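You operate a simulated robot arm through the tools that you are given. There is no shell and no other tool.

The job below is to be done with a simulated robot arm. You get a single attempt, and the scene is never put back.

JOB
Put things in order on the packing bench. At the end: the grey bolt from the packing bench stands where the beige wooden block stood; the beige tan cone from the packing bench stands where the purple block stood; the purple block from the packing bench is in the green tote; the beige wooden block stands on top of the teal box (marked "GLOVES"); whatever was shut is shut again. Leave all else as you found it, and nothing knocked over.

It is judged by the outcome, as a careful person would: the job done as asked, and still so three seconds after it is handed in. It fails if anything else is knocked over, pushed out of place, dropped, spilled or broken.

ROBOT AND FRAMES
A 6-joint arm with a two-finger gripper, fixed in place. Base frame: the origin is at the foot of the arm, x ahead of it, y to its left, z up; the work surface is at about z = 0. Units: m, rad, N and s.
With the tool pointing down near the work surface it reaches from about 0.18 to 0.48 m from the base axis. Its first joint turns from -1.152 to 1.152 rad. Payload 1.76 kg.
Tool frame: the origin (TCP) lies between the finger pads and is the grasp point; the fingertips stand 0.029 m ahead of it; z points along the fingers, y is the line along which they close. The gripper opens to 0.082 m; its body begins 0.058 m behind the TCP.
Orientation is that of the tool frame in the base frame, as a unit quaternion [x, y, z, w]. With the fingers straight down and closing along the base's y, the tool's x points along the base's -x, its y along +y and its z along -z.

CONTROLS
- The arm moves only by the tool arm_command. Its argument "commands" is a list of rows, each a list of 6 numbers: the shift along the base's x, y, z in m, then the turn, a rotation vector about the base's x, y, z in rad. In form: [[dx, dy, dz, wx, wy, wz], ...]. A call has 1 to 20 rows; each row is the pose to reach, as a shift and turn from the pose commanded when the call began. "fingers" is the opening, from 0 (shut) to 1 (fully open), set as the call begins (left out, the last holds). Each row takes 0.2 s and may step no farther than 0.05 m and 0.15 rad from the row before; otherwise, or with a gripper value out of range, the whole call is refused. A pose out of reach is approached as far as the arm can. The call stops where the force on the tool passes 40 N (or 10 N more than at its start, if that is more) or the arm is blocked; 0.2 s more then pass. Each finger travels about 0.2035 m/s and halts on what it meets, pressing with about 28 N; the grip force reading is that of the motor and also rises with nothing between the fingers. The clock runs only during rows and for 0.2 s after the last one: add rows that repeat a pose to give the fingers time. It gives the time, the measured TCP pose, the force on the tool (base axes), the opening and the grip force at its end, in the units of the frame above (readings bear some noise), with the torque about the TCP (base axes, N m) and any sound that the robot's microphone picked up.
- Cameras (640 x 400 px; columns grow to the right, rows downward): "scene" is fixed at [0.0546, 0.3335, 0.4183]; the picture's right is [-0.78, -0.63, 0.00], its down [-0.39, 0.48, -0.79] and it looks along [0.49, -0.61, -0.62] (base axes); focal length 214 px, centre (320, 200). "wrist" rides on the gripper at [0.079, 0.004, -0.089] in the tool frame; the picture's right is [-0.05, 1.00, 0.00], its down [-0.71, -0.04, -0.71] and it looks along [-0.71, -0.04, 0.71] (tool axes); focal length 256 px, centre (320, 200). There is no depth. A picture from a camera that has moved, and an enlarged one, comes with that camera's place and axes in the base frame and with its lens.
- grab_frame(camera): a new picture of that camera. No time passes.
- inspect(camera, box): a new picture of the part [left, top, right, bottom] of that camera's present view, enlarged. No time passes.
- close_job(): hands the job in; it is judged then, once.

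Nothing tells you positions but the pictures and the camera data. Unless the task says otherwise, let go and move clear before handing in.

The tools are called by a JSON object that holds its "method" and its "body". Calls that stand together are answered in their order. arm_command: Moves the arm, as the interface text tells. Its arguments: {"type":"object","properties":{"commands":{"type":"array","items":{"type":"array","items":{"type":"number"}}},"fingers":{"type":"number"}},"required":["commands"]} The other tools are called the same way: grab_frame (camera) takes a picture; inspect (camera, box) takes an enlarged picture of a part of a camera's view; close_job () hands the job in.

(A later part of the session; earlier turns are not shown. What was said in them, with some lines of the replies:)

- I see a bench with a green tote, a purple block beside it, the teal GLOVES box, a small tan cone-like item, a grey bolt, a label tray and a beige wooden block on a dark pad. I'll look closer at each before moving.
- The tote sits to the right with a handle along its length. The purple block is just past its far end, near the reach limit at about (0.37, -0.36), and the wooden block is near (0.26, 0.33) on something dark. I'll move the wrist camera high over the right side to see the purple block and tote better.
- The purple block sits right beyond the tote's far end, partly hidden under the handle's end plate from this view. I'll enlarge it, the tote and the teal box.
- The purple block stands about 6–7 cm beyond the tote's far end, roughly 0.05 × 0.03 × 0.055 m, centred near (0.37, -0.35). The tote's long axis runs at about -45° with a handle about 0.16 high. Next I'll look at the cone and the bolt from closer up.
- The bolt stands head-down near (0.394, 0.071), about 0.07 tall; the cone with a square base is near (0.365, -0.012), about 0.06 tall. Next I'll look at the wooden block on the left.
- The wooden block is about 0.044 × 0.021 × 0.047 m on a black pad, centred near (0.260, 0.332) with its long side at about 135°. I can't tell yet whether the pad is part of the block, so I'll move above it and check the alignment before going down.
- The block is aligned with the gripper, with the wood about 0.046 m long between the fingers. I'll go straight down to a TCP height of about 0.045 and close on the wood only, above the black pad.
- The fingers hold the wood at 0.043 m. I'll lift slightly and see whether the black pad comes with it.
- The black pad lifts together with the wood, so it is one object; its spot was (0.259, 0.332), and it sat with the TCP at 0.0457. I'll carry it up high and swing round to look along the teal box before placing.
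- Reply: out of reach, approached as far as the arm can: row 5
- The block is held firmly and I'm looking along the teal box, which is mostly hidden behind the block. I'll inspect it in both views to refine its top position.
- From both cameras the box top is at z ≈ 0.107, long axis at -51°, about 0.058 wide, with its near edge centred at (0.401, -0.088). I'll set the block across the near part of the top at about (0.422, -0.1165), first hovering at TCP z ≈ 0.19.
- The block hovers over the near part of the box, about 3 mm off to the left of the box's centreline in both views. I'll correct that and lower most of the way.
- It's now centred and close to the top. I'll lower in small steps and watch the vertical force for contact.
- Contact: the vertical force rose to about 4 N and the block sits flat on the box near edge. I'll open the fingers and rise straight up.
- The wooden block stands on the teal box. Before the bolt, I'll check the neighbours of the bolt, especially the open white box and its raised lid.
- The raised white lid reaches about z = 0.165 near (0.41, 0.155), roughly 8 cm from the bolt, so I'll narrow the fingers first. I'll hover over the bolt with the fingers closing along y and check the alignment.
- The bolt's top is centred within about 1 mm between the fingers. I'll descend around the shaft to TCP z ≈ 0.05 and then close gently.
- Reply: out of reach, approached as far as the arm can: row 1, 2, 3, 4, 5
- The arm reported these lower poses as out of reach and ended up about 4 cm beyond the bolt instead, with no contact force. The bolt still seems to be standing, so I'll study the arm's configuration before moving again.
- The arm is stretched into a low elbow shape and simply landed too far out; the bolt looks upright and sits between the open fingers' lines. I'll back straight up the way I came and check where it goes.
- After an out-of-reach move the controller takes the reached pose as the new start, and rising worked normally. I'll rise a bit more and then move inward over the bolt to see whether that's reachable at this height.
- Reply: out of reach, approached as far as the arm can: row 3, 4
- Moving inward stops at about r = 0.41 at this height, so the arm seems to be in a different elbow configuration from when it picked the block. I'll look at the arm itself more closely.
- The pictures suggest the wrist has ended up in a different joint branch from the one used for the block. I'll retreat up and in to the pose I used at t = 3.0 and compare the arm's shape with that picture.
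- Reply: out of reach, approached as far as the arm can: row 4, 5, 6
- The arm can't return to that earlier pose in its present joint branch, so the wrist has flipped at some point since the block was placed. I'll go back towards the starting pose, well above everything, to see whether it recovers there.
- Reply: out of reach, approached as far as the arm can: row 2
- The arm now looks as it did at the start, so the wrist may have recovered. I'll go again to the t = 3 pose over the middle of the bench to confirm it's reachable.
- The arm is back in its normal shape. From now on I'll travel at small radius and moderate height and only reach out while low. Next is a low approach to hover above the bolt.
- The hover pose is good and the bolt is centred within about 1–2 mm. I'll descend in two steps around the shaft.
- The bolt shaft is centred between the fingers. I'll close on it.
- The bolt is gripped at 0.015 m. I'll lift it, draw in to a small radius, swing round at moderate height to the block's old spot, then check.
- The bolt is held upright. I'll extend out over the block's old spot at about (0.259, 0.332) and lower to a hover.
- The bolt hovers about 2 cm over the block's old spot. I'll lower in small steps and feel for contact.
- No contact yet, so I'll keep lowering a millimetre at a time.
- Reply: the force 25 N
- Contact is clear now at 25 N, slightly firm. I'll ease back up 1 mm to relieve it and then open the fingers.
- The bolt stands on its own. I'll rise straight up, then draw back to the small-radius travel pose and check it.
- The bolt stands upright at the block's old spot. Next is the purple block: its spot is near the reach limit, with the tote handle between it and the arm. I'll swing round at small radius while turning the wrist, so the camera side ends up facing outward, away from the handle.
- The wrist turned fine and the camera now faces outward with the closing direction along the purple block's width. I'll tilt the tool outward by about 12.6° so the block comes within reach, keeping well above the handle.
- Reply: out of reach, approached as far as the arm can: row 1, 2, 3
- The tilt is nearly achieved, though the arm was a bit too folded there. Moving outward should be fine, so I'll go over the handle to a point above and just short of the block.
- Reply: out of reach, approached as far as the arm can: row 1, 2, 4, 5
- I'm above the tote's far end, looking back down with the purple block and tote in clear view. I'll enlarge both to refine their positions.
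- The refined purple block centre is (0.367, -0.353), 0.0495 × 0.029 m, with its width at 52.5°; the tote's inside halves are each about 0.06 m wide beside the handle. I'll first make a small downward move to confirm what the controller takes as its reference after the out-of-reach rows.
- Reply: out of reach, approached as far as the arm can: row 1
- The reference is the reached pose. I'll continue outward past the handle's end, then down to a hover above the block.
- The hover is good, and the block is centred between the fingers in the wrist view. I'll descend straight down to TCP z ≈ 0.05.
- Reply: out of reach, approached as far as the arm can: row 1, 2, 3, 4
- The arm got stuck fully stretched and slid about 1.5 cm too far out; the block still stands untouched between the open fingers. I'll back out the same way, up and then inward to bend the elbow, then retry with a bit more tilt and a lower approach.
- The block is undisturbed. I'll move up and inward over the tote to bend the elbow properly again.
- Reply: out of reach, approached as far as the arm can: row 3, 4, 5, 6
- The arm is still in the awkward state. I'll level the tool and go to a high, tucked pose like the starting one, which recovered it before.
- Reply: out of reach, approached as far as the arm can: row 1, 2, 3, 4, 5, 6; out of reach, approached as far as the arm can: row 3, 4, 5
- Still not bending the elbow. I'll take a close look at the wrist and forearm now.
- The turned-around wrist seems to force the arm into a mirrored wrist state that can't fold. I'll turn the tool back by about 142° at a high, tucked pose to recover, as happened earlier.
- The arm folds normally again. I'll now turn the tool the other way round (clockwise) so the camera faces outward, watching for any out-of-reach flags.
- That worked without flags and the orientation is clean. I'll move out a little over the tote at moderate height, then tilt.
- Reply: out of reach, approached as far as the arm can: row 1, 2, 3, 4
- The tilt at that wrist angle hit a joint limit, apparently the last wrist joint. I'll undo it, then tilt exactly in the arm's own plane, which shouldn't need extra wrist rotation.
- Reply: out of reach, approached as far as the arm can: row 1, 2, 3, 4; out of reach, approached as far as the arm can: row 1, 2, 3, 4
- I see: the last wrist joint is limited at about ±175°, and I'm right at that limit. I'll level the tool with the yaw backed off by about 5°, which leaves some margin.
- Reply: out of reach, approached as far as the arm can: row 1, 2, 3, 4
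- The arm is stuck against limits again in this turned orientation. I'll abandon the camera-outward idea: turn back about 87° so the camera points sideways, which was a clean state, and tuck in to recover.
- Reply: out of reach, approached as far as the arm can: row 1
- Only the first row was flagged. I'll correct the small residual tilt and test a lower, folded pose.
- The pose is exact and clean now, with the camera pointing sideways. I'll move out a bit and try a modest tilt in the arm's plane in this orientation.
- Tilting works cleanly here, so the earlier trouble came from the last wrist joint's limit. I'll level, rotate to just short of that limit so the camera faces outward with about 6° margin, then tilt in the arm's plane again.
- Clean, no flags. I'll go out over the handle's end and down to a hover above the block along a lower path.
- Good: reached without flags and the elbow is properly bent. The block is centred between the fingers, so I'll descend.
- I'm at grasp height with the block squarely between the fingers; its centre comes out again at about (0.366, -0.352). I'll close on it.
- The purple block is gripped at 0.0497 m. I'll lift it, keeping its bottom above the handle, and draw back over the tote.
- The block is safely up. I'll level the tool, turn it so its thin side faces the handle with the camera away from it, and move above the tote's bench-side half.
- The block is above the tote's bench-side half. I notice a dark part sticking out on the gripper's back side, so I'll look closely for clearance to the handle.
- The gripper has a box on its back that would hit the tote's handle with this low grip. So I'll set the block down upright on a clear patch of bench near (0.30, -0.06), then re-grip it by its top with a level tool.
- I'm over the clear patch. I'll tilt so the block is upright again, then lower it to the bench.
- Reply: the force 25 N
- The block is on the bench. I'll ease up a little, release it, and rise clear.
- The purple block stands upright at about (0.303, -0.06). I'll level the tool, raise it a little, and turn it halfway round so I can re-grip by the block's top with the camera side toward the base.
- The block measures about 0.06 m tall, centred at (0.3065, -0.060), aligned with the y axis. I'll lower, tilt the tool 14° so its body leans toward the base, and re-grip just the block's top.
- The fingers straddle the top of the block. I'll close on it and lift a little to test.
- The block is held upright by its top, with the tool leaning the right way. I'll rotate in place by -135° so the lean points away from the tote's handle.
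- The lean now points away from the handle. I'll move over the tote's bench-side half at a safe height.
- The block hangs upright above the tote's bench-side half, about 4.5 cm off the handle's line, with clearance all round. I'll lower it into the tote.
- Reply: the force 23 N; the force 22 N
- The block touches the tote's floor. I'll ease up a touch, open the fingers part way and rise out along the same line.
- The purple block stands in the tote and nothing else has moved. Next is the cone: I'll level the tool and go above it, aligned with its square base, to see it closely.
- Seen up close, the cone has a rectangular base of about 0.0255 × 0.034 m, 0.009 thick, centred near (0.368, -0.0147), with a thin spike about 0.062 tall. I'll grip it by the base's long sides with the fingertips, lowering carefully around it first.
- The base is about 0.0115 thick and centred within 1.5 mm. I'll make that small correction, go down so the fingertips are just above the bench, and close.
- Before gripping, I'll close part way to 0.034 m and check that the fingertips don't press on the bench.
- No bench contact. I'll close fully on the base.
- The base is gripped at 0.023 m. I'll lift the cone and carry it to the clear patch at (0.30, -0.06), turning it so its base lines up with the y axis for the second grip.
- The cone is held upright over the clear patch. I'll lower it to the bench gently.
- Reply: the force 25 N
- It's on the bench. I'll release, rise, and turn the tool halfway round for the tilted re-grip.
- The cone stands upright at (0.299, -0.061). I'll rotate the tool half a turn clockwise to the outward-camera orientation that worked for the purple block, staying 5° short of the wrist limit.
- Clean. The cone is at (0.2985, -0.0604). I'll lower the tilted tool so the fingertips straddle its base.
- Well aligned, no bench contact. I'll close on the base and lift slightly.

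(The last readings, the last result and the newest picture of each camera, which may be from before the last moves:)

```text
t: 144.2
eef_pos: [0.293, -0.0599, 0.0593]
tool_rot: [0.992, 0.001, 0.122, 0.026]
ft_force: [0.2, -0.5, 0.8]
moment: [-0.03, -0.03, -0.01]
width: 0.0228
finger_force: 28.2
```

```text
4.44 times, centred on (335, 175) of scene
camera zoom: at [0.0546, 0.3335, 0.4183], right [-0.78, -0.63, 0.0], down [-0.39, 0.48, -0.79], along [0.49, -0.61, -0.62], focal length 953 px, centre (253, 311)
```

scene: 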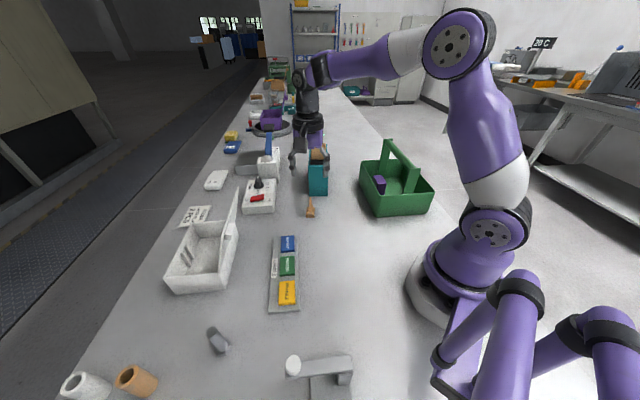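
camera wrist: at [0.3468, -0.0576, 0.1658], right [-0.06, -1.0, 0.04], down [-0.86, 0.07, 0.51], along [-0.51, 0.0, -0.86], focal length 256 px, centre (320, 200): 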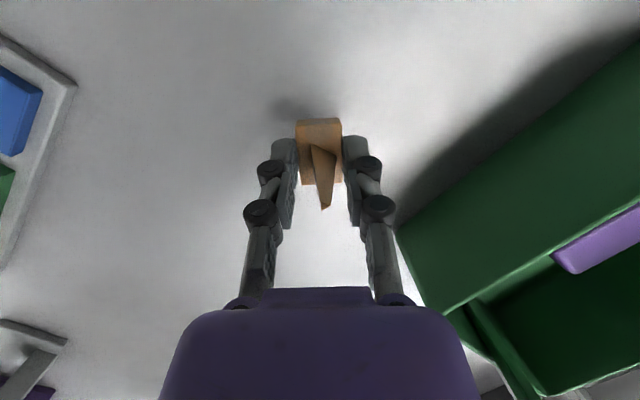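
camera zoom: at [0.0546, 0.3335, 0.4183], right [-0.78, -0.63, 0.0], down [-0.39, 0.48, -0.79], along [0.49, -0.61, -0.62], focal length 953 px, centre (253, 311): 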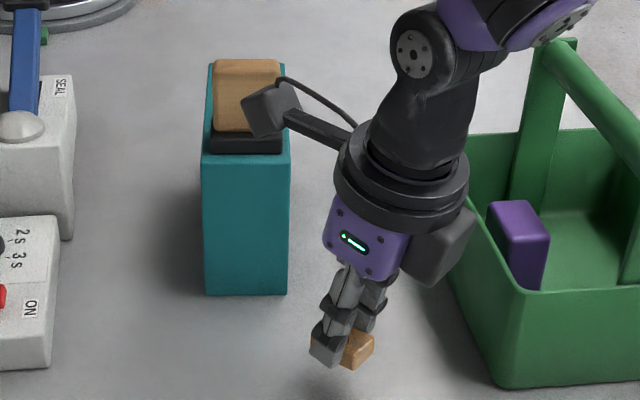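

The cone is held upright with the tool tilted. I'll carry it low through the gap between the tote and the teal box, keeping the tilt pointing outward, to a hover over the purple block's old spot.

{"method": "arm_command", "body": {"commands": [[0, 0, 0.03, 0, 0, 0], [0, 0, 0.061, 0, 0, 0], [0.0222, -0.0405, 0.061, 0, 0, -0.1065], [0.0422, -0.0805, 0.061, 0, 0, -0.1955], [0.0592, -0.1205, 0.061, 0, 0, -0.2723], [0.0592, -0.1205, 0.061, 0, 0, -0.2723]]}}

{"method": "grab_frame", "body": {"camera": "scene"}}

{"method": "grab_frame", "body": {"camera": "wrist"}}

```text
t: 145.6
eef_pos: [0.3517, -0.1803, 0.1194]
tool_rot: [0.983, -0.133, 0.118, 0.042]
ft_force: [0.5, -1.5, 0.3]
moment: [-0.03, -0.02, -0.02]
width: 0.023
finger_force: 27.3
```

```text
taken
```

scene: 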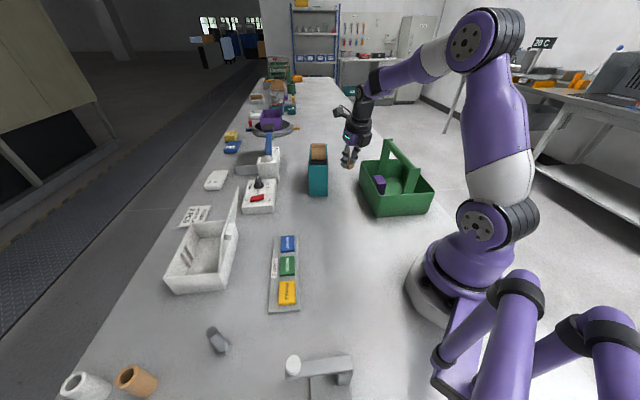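

```text
taken
camera wrist: at [0.4044, -0.1943, 0.2264], right [-0.32, -0.95, 0.04], down [-0.81, 0.29, 0.51], along [-0.49, 0.14, -0.86], focal length 256 px, centre (320, 200)
```

wrist: 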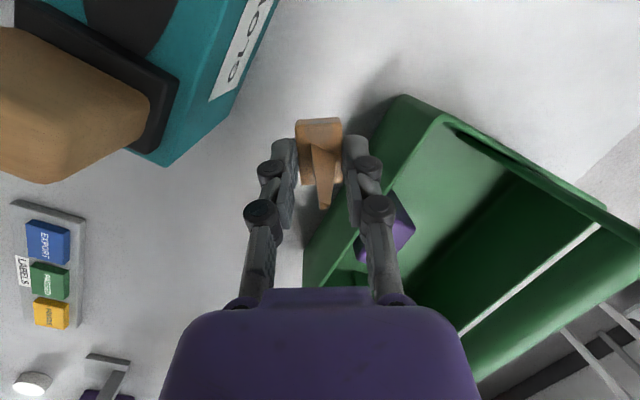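

{"method": "arm_command", "body": {"commands": [[0.016, -0.04, 0, 0, 0, -0.0663], [0.025, -0.08, 0, 0, 0, -0.1309], [0.022, -0.12, -0.005, 0, 0, -0.2024], [0.0155, -0.1436, -0.008, 0, 0, -0.2496], [0.009, -0.1671, -0.01, 0, 0, -0.2932], [0.009, -0.1671, -0.01, 0, 0, -0.2932]]}}

{"method": "grab_frame", "body": {"camera": "wrist"}}

{"method": "inspect", "body": {"camera": "scene", "box": [330, 60, 450, 220]}}

```text
t: 147.0
eef_pos: [0.3596, -0.3456, 0.1092]
tool_rot: [0.953, -0.276, 0.11, 0.058]
ft_force: [0.0, -1.4, -0.2]
moment: [-0.04, 0.0, -0.01]
width: 0.0228
finger_force: 28.1
```

```text
taken
camera wrist: at [0.4077, -0.3744, 0.2164], right [-0.58, -0.81, 0.04], down [-0.69, 0.52, 0.51], along [-0.43, 0.27, -0.86], focal length 256 px, centre (320, 200)
```

wrist: 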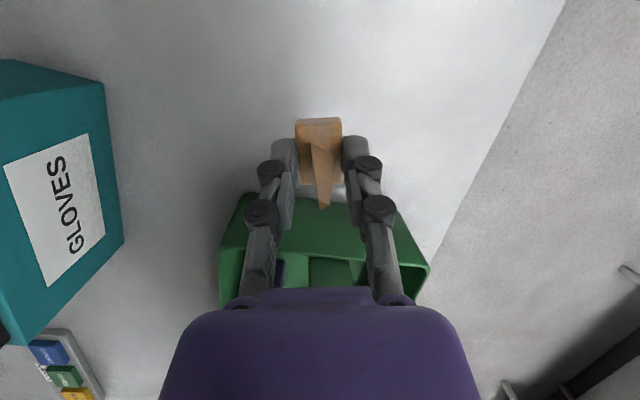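

```text
2.50 times, centred on (390, 140) of scene
camera zoom: at [0.0546, 0.3335, 0.4183], right [-0.78, -0.63, 0.0], down [-0.39, 0.48, -0.79], along [0.49, -0.61, -0.62], focal length 536 px, centre (145, 350)
```

zoom: 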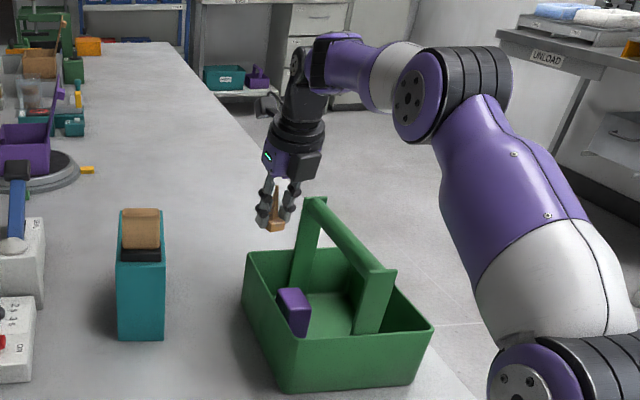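

I'm hovering over the spot without flags; the cone's centre is at about (0.3655, -0.351). The box on the gripper's back will pass close to the handle post, so I'll shift about 5 mm outward for clearance, then lower in steps watching side forces.

{"method": "arm_command", "body": {"commands": [[0.0038, -0.0036, -0.008, 0, 0, 0], [0.0038, -0.0036, -0.015, 0, 0, 0], [0.0038, -0.0036, -0.015, 0, 0, 0]]}}

{"method": "inspect", "body": {"camera": "scene", "box": [365, 80, 425, 180]}}

{"method": "grab_frame", "body": {"camera": "wrist"}}

```text
t: 147.8
eef_pos: [0.3648, -0.3496, 0.0952]
tool_rot: [0.953, -0.276, 0.111, 0.058]
ft_force: [-1.0, 0.4, 0.4]
moment: [-0.02, 0.02, 0.02]
width: 0.0227
finger_force: 28.2
```

```text
4.00 times, centred on (395, 130) of scene
camera zoom: at [0.0546, 0.3335, 0.4183], right [-0.78, -0.63, 0.0], down [-0.39, 0.48, -0.79], along [0.49, -0.61, -0.62], focal length 858 px, centre (20, 480)
```

zoom: 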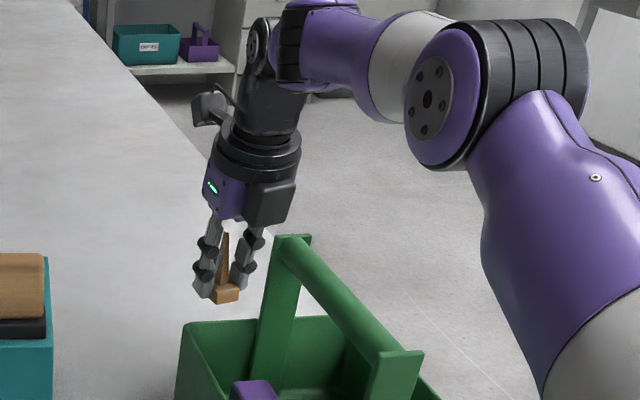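

```text
taken
camera wrist: at [0.4114, -0.3781, 0.2011], right [-0.58, -0.81, 0.04], down [-0.69, 0.51, 0.51], along [-0.44, 0.27, -0.86], focal length 256 px, centre (320, 200)
```

wrist: 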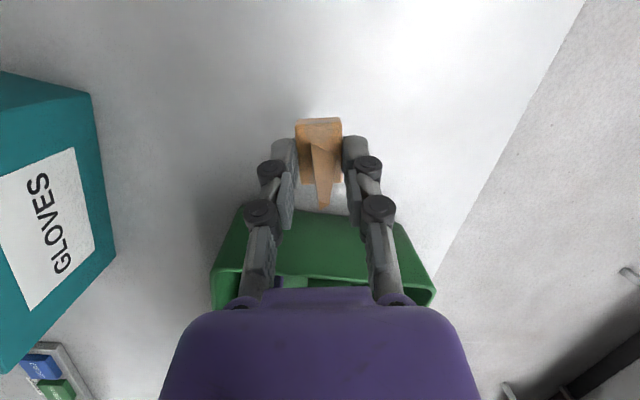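

My model of the box and handle matches the picture: about 4–5 mm of clearance. I'll shift 3 mm further out and lower in small steps, checking forces.

{"method": "arm_command", "body": {"commands": [[0.0022, -0.0021, 0, 0, 0, 0], [0.0022, -0.0021, -0.01, 0, 0, 0], [0.0022, -0.0021, -0.02, 0, 0, 0], [0.0022, -0.0021, -0.02, 0, 0, 0]]}}

{"method": "inspect", "body": {"camera": "scene", "box": [365, 90, 425, 180]}}

```text
t: 148.8
eef_pos: [0.3664, -0.3528, 0.0755]
tool_rot: [0.953, -0.276, 0.112, 0.059]
ft_force: [-0.9, -0.4, -0.7]
moment: [-0.04, -0.01, 0.01]
width: 0.0227
finger_force: 28.0
```

```text
4.44 times, centred on (395, 135) of scene
camera zoom: at [0.0546, 0.3335, 0.4183], right [-0.78, -0.63, 0.0], down [-0.39, 0.48, -0.79], along [0.49, -0.61, -0.62], focal length 953 px, centre (-13, 489)
```

zoom: 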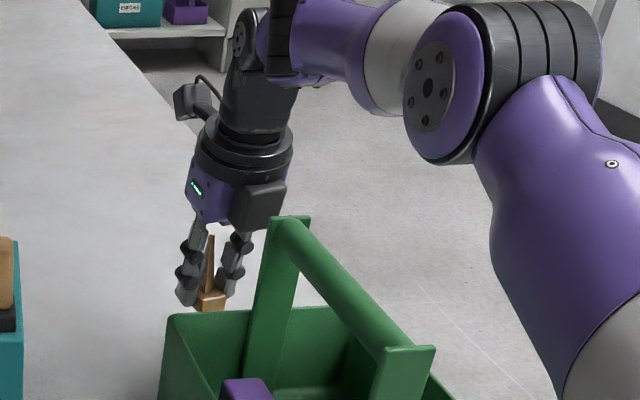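

{"method": "arm_command", "body": {"commands": [[0, 0, -0.008, 0, 0, 0], [0, 0, -0.016, 0, 0, 0], [0, 0, -0.016, 0, 0, 0]]}}

{"method": "arm_command", "body": {"commands": [[0, 0, -0.008, 0, 0, 0], [0, 0, -0.016, 0, 0, 0], [0, 0, -0.016, 0, 0, 0]]}}

{"method": "inspect", "body": {"camera": "scene", "box": [365, 90, 425, 180]}}

{"method": "grab_frame", "body": {"camera": "wrist"}}

```text
t: 149.6
eef_pos: [0.3658, -0.3526, 0.059]
tool_rot: [0.953, -0.275, 0.111, 0.059]
ft_force: [0.7, 1.0, -0.1]
moment: [-0.01, 0.03, 0.01]
width: 0.0228
finger_force: 27.9
```

```text
t: 150.4
eef_pos: [0.3672, -0.3523, 0.0438]
tool_rot: [0.953, -0.276, 0.111, 0.058]
ft_force: [1.3, -0.9, -0.5]
moment: [0.01, 0.0, -0.04]
width: 0.0228
finger_force: 27.5
```

```text
4.44 times, centred on (395, 135) of scene
camera zoom: at [0.0546, 0.3335, 0.4183], right [-0.78, -0.63, 0.0], down [-0.39, 0.48, -0.79], along [0.49, -0.61, -0.62], focal length 953 px, centre (-13, 489)
```

zoom: 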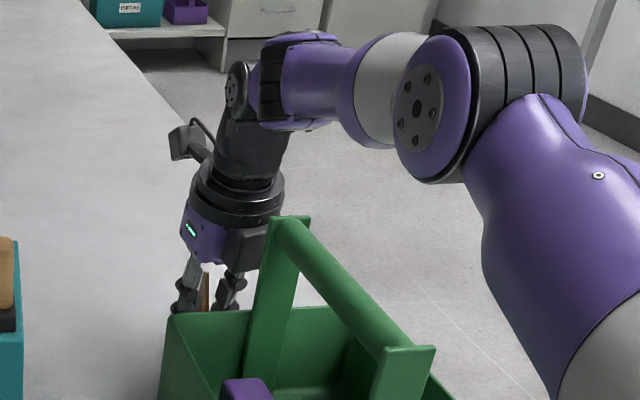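

```text
taken
camera wrist: at [0.4133, -0.3807, 0.1491], right [-0.58, -0.81, 0.04], down [-0.69, 0.51, 0.51], along [-0.44, 0.27, -0.86], focal length 256 px, centre (320, 200)
```

wrist: 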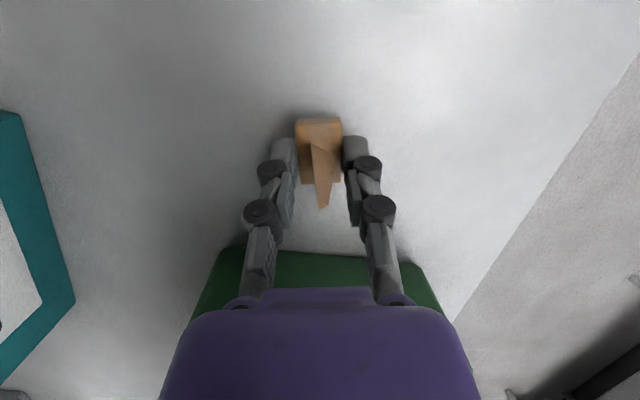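

Clear so far, and the tote hasn't moved. I'll lower the last centimetre and feel for the bench.

{"method": "arm_command", "body": {"commands": [[0, 0, -0.004, 0, 0, 0], [0, 0, -0.0075, 0, 0, 0], [0, 0, -0.0075, 0, 0, 0]]}}

{"method": "arm_command", "body": {"commands": [[0, 0, -0.0015, 0, 0, 0], [0, 0, -0.0015, 0, 0, 0]]}}

{"method": "arm_command", "body": {"commands": [[0, 0, -0.001, 0, 0, 0], [0, 0, -0.001, 0, 0, 0]]}}

```text
t: 151.2
eef_pos: [0.3668, -0.3522, 0.0351]
tool_rot: [0.953, -0.275, 0.111, 0.059]
ft_force: [0.9, 0.1, 0.2]
moment: [0.01, 0.01, -0.01]
width: 0.0227
finger_force: 27.7
```

```text
t: 151.8
eef_pos: [0.367, -0.3533, 0.0351]
tool_rot: [0.953, -0.276, 0.111, 0.058]
ft_force: [-0.6, 1.0, 6.0]
moment: [0.06, -0.02, 0.04]
width: 0.0228
finger_force: 28.2
```

```text
t: 152.4
eef_pos: [0.3665, -0.3533, 0.0334]
tool_rot: [0.953, -0.276, 0.113, 0.06]
ft_force: [-0.5, 0.3, 14.1]
moment: [0.13, -0.09, 0.01]
width: 0.0229
finger_force: 27.9
```

The cone is on the bench. I'll ease off, open the fingers, and rise straight up.

{"method": "arm_command", "body": {"commands": [[0, 0, 0.0006, 0, 0, 0], [0, 0, 0.0006, 0, 0, 0]]}}

{"method": "arm_command", "body": {"commands": [[0, 0, 0, 0, 0, 0], [0, 0, 0, 0, 0, 0], [0, 0, 0, 0, 0, 0]], "fingers": 0.6}}

{"method": "grab_frame", "body": {"camera": "wrist"}}

```text
t: 153.0
eef_pos: [0.3671, -0.3528, 0.0336]
tool_rot: [0.953, -0.276, 0.111, 0.059]
ft_force: [2.5, -1.6, 12.7]
moment: [0.02, -0.21, -0.04]
width: 0.0229
finger_force: 28.2
```

```text
t: 153.8
eef_pos: [0.3665, -0.3525, 0.0317]
tool_rot: [0.953, -0.276, 0.11, 0.059]
ft_force: [-0.1, 0.8, 0.1]
moment: [0.01, 0.0, 0.0]
width: 0.0492
finger_force: 0.1
```

```text
taken
camera wrist: at [0.4132, -0.3807, 0.1397], right [-0.58, -0.81, 0.04], down [-0.69, 0.51, 0.51], along [-0.44, 0.27, -0.86], focal length 256 px, centre (320, 200)
```

wrist: 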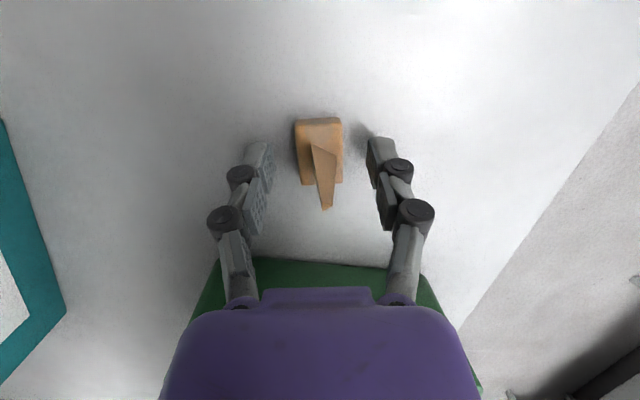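

The cone stands on its own between the open fingers. I'll rise straight up, then draw back over the tote's far end along the earlier clean path.

{"method": "arm_command", "body": {"commands": [[0, 0, 0.02, 0, 0, 0], [0, 0, 0.045, 0, 0, 0], [0, 0, 0.07, 0, 0, 0], [-0.004, 0.004, 0.085, 0, 0, 0], [-0.006, 0.006, 0.09, 0, 0, 0], [-0.006, 0.006, 0.09, 0, 0, 0]]}}

{"method": "grab_frame", "body": {"camera": "wrist"}}

{"method": "inspect", "body": {"camera": "wrist", "box": [260, 60, 380, 180]}}

{"method": "grab_frame", "body": {"camera": "scene"}}

```text
t: 155.2
eef_pos: [0.3618, -0.3462, 0.124]
tool_rot: [0.953, -0.275, 0.111, 0.059]
ft_force: [0.5, 0.0, 0.2]
moment: [-0.01, -0.01, -0.03]
width: 0.0491
finger_force: 0.0
```

```text
taken
camera wrist: at [0.4075, -0.375, 0.2304], right [-0.58, -0.81, 0.04], down [-0.69, 0.51, 0.51], along [-0.43, 0.27, -0.86], focal length 256 px, centre (320, 200)
```

wrist: 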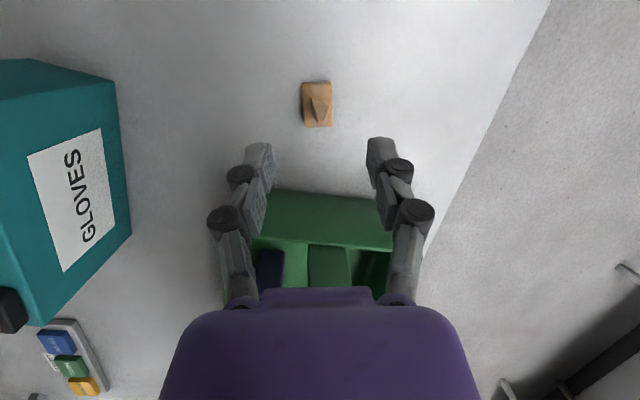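

```text
3.33 times, centred on (320, 120) of wrist
camera zoom: at [0.4075, -0.375, 0.2304], right [-0.58, -0.81, 0.04], down [-0.69, 0.51, 0.51], along [-0.43, 0.27, -0.86], focal length 853 px, centre (320, 467)
```

zoom: 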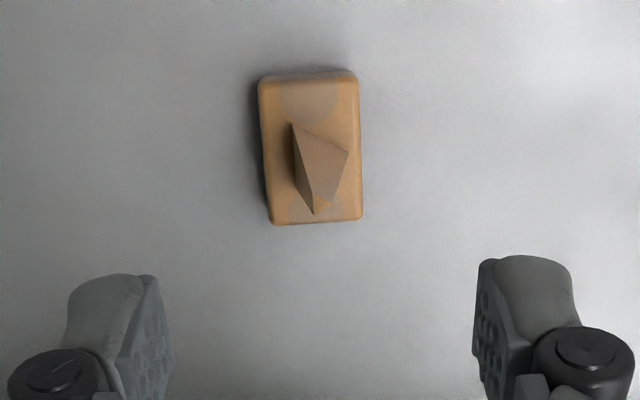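

```text
taken
```

scene: 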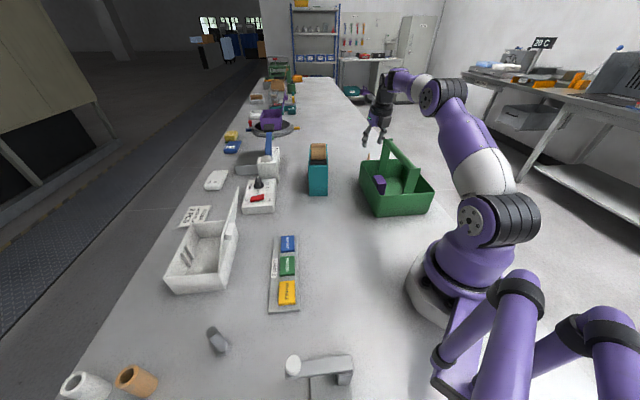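

The cone stands upright at the purple block's old place, within about 6 mm of the block's centre. I'll retreat over the tote's end at a safe height to a tucked pose.

{"method": "arm_command", "body": {"commands": [[-0.007, 0.006, 0.026, 0, 0, 0], [-0.019, 0.0175, 0.056, 0, 0, 0], [-0.032, 0.03, 0.076, 0, 0, 0], [-0.044, 0.0417, 0.086, 0, 0, 0], [-0.073, 0.0694, 0.091, 0, 0, 0], [-0.102, 0.0967, 0.091, 0, 0, 0], [-0.102, 0.0967, 0.091, 0, 0, 0]]}}

{"method": "arm_command", "body": {"commands": [[0, 0, 0, 0.0867, 0.0901, 0], [0, 0, 0, 0.1734, 0.1801, 0], [0, 0, 0, 0.1734, 0.1801, 0]]}}

{"method": "grab_frame", "body": {"camera": "scene"}}

{"method": "grab_frame", "body": {"camera": "wrist"}}

```text
t: 156.8
eef_pos: [0.2578, -0.2506, 0.2152]
tool_rot: [0.953, -0.276, 0.111, 0.059]
ft_force: [0.0, 0.4, 0.2]
moment: [0.03, -0.03, -0.01]
width: 0.0494
finger_force: 0.2
```

```text
t: 157.6
eef_pos: [0.2576, -0.2495, 0.2129]
tool_rot: [0.961, -0.277, 0.0, -0.001]
ft_force: [-0.4, -0.8, 0.4]
moment: [-0.04, 0.01, 0.04]
width: 0.0493
finger_force: 0.0
```

```text
taken
```

scene: 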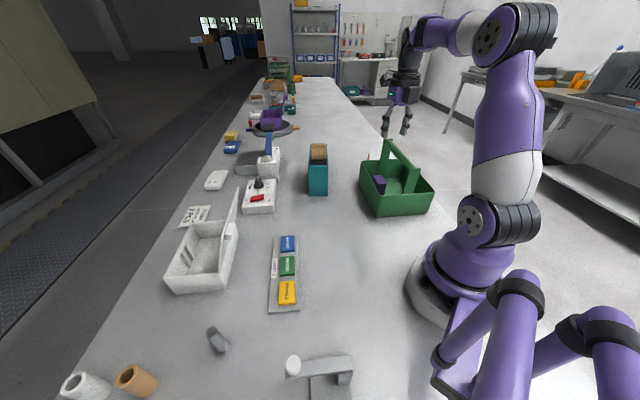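

```text
taken
camera wrist: at [0.3229, -0.2953, 0.3042], right [-0.58, -0.82, 0.0], down [-0.58, 0.41, 0.71], along [-0.58, 0.41, -0.71], focal length 256 px, centre (320, 200)
```

wrist: 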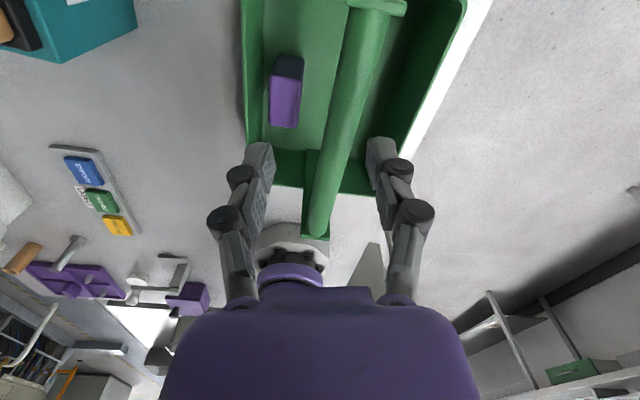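

Clear of everything. I'll check the final state of each object and the neighbours before handing in.

{"method": "inspect", "body": {"camera": "scene", "box": [240, 130, 440, 255]}}

{"method": "inspect", "body": {"camera": "scene", "box": [160, 280, 360, 400]}}

{"method": "inspect", "body": {"camera": "scene", "box": [230, 60, 330, 140]}}

{"method": "inspect", "body": {"camera": "scene", "box": [150, 150, 310, 310]}}

```text
3.20 times, centred on (340, 192) of scene
camera zoom: at [0.0546, 0.3335, 0.4183], right [-0.78, -0.63, 0.0], down [-0.39, 0.48, -0.79], along [0.49, -0.61, -0.62], focal length 686 px, centre (256, 224)
```

zoom: 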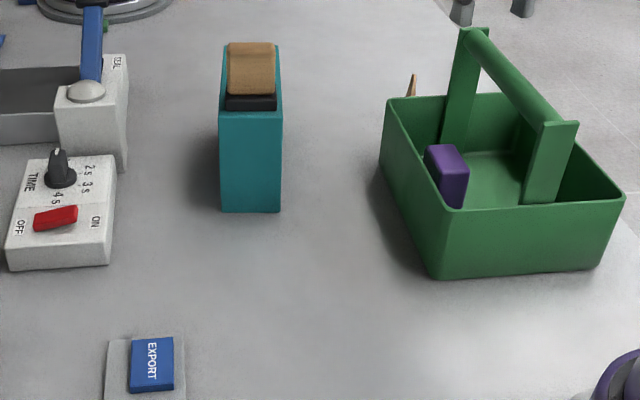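

```text
3.20 times, centred on (260, 340) of scene
camera zoom: at [0.0546, 0.3335, 0.4183], right [-0.78, -0.63, 0.0], down [-0.39, 0.48, -0.79], along [0.49, -0.61, -0.62], focal length 686 px, centre (512, -248)
```

zoom: 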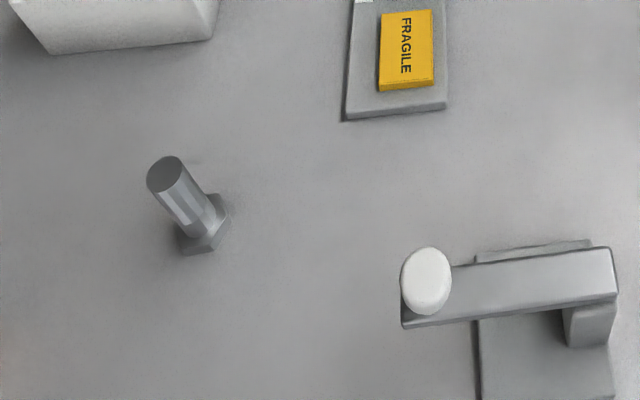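

```text
5.00 times, centred on (280, 100) of scene
camera zoom: at [0.0546, 0.3335, 0.4183], right [-0.78, -0.63, 0.0], down [-0.39, 0.48, -0.79], along [0.49, -0.61, -0.62], focal length 1072 px, centre (520, 700)
```

zoom: 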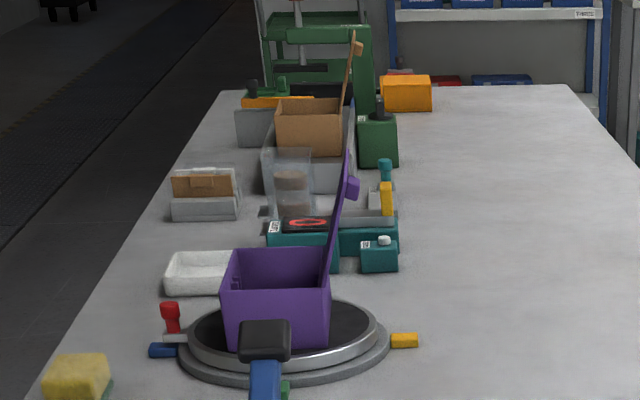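

```text
2.50 times, centred on (230, 230) of scene
camera zoom: at [0.0546, 0.3335, 0.4183], right [-0.78, -0.63, 0.0], down [-0.39, 0.48, -0.79], along [0.49, -0.61, -0.62], focal length 536 px, centre (545, 125)
```

zoom: 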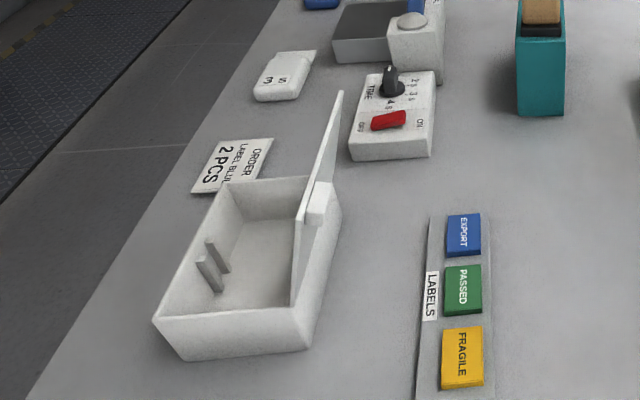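

All four objects are in place: the bolt is at the block's old spot, the cone at the purple block's old spot, the purple block in the tote, and the wooden block on the GLOVES box. Everything else looks as it did at the start, nothing needed opening, and the gripper is empty and clear, so I'm handing in.

{"method": "close_job", "body": {}}

```text
The job is handed in.
```

I've handed the job in, with all four moves done. In the last camera check, everything else on the bench was standing where it was at the start.

- **Grey bolt:** it stands head-down where the beige wooden block stood, within a few millimetres of that block's centre.
- **Tan cone:** it stands upright where the purple block stood. I set it about 6–7 mm further out than that block's centre, because the gripper would otherwise have come too close to the tote's handle.
- **Purple block:** it stands upright in the green tote, on the side nearer the teal box.
- **Beige wooden block:** it stands across the near end of the teal GLOVES box. The black pad under it turned out to be part of the block, so it moved too.
- **Shut items:** nothing had to be opened, so there was nothing to shut again.

The cone and the purple block were each set down briefly on a clear patch of bench so I could re-grip them. Several approaches went out of the arm's reach and had to be repeated. None of those disturbed anything.
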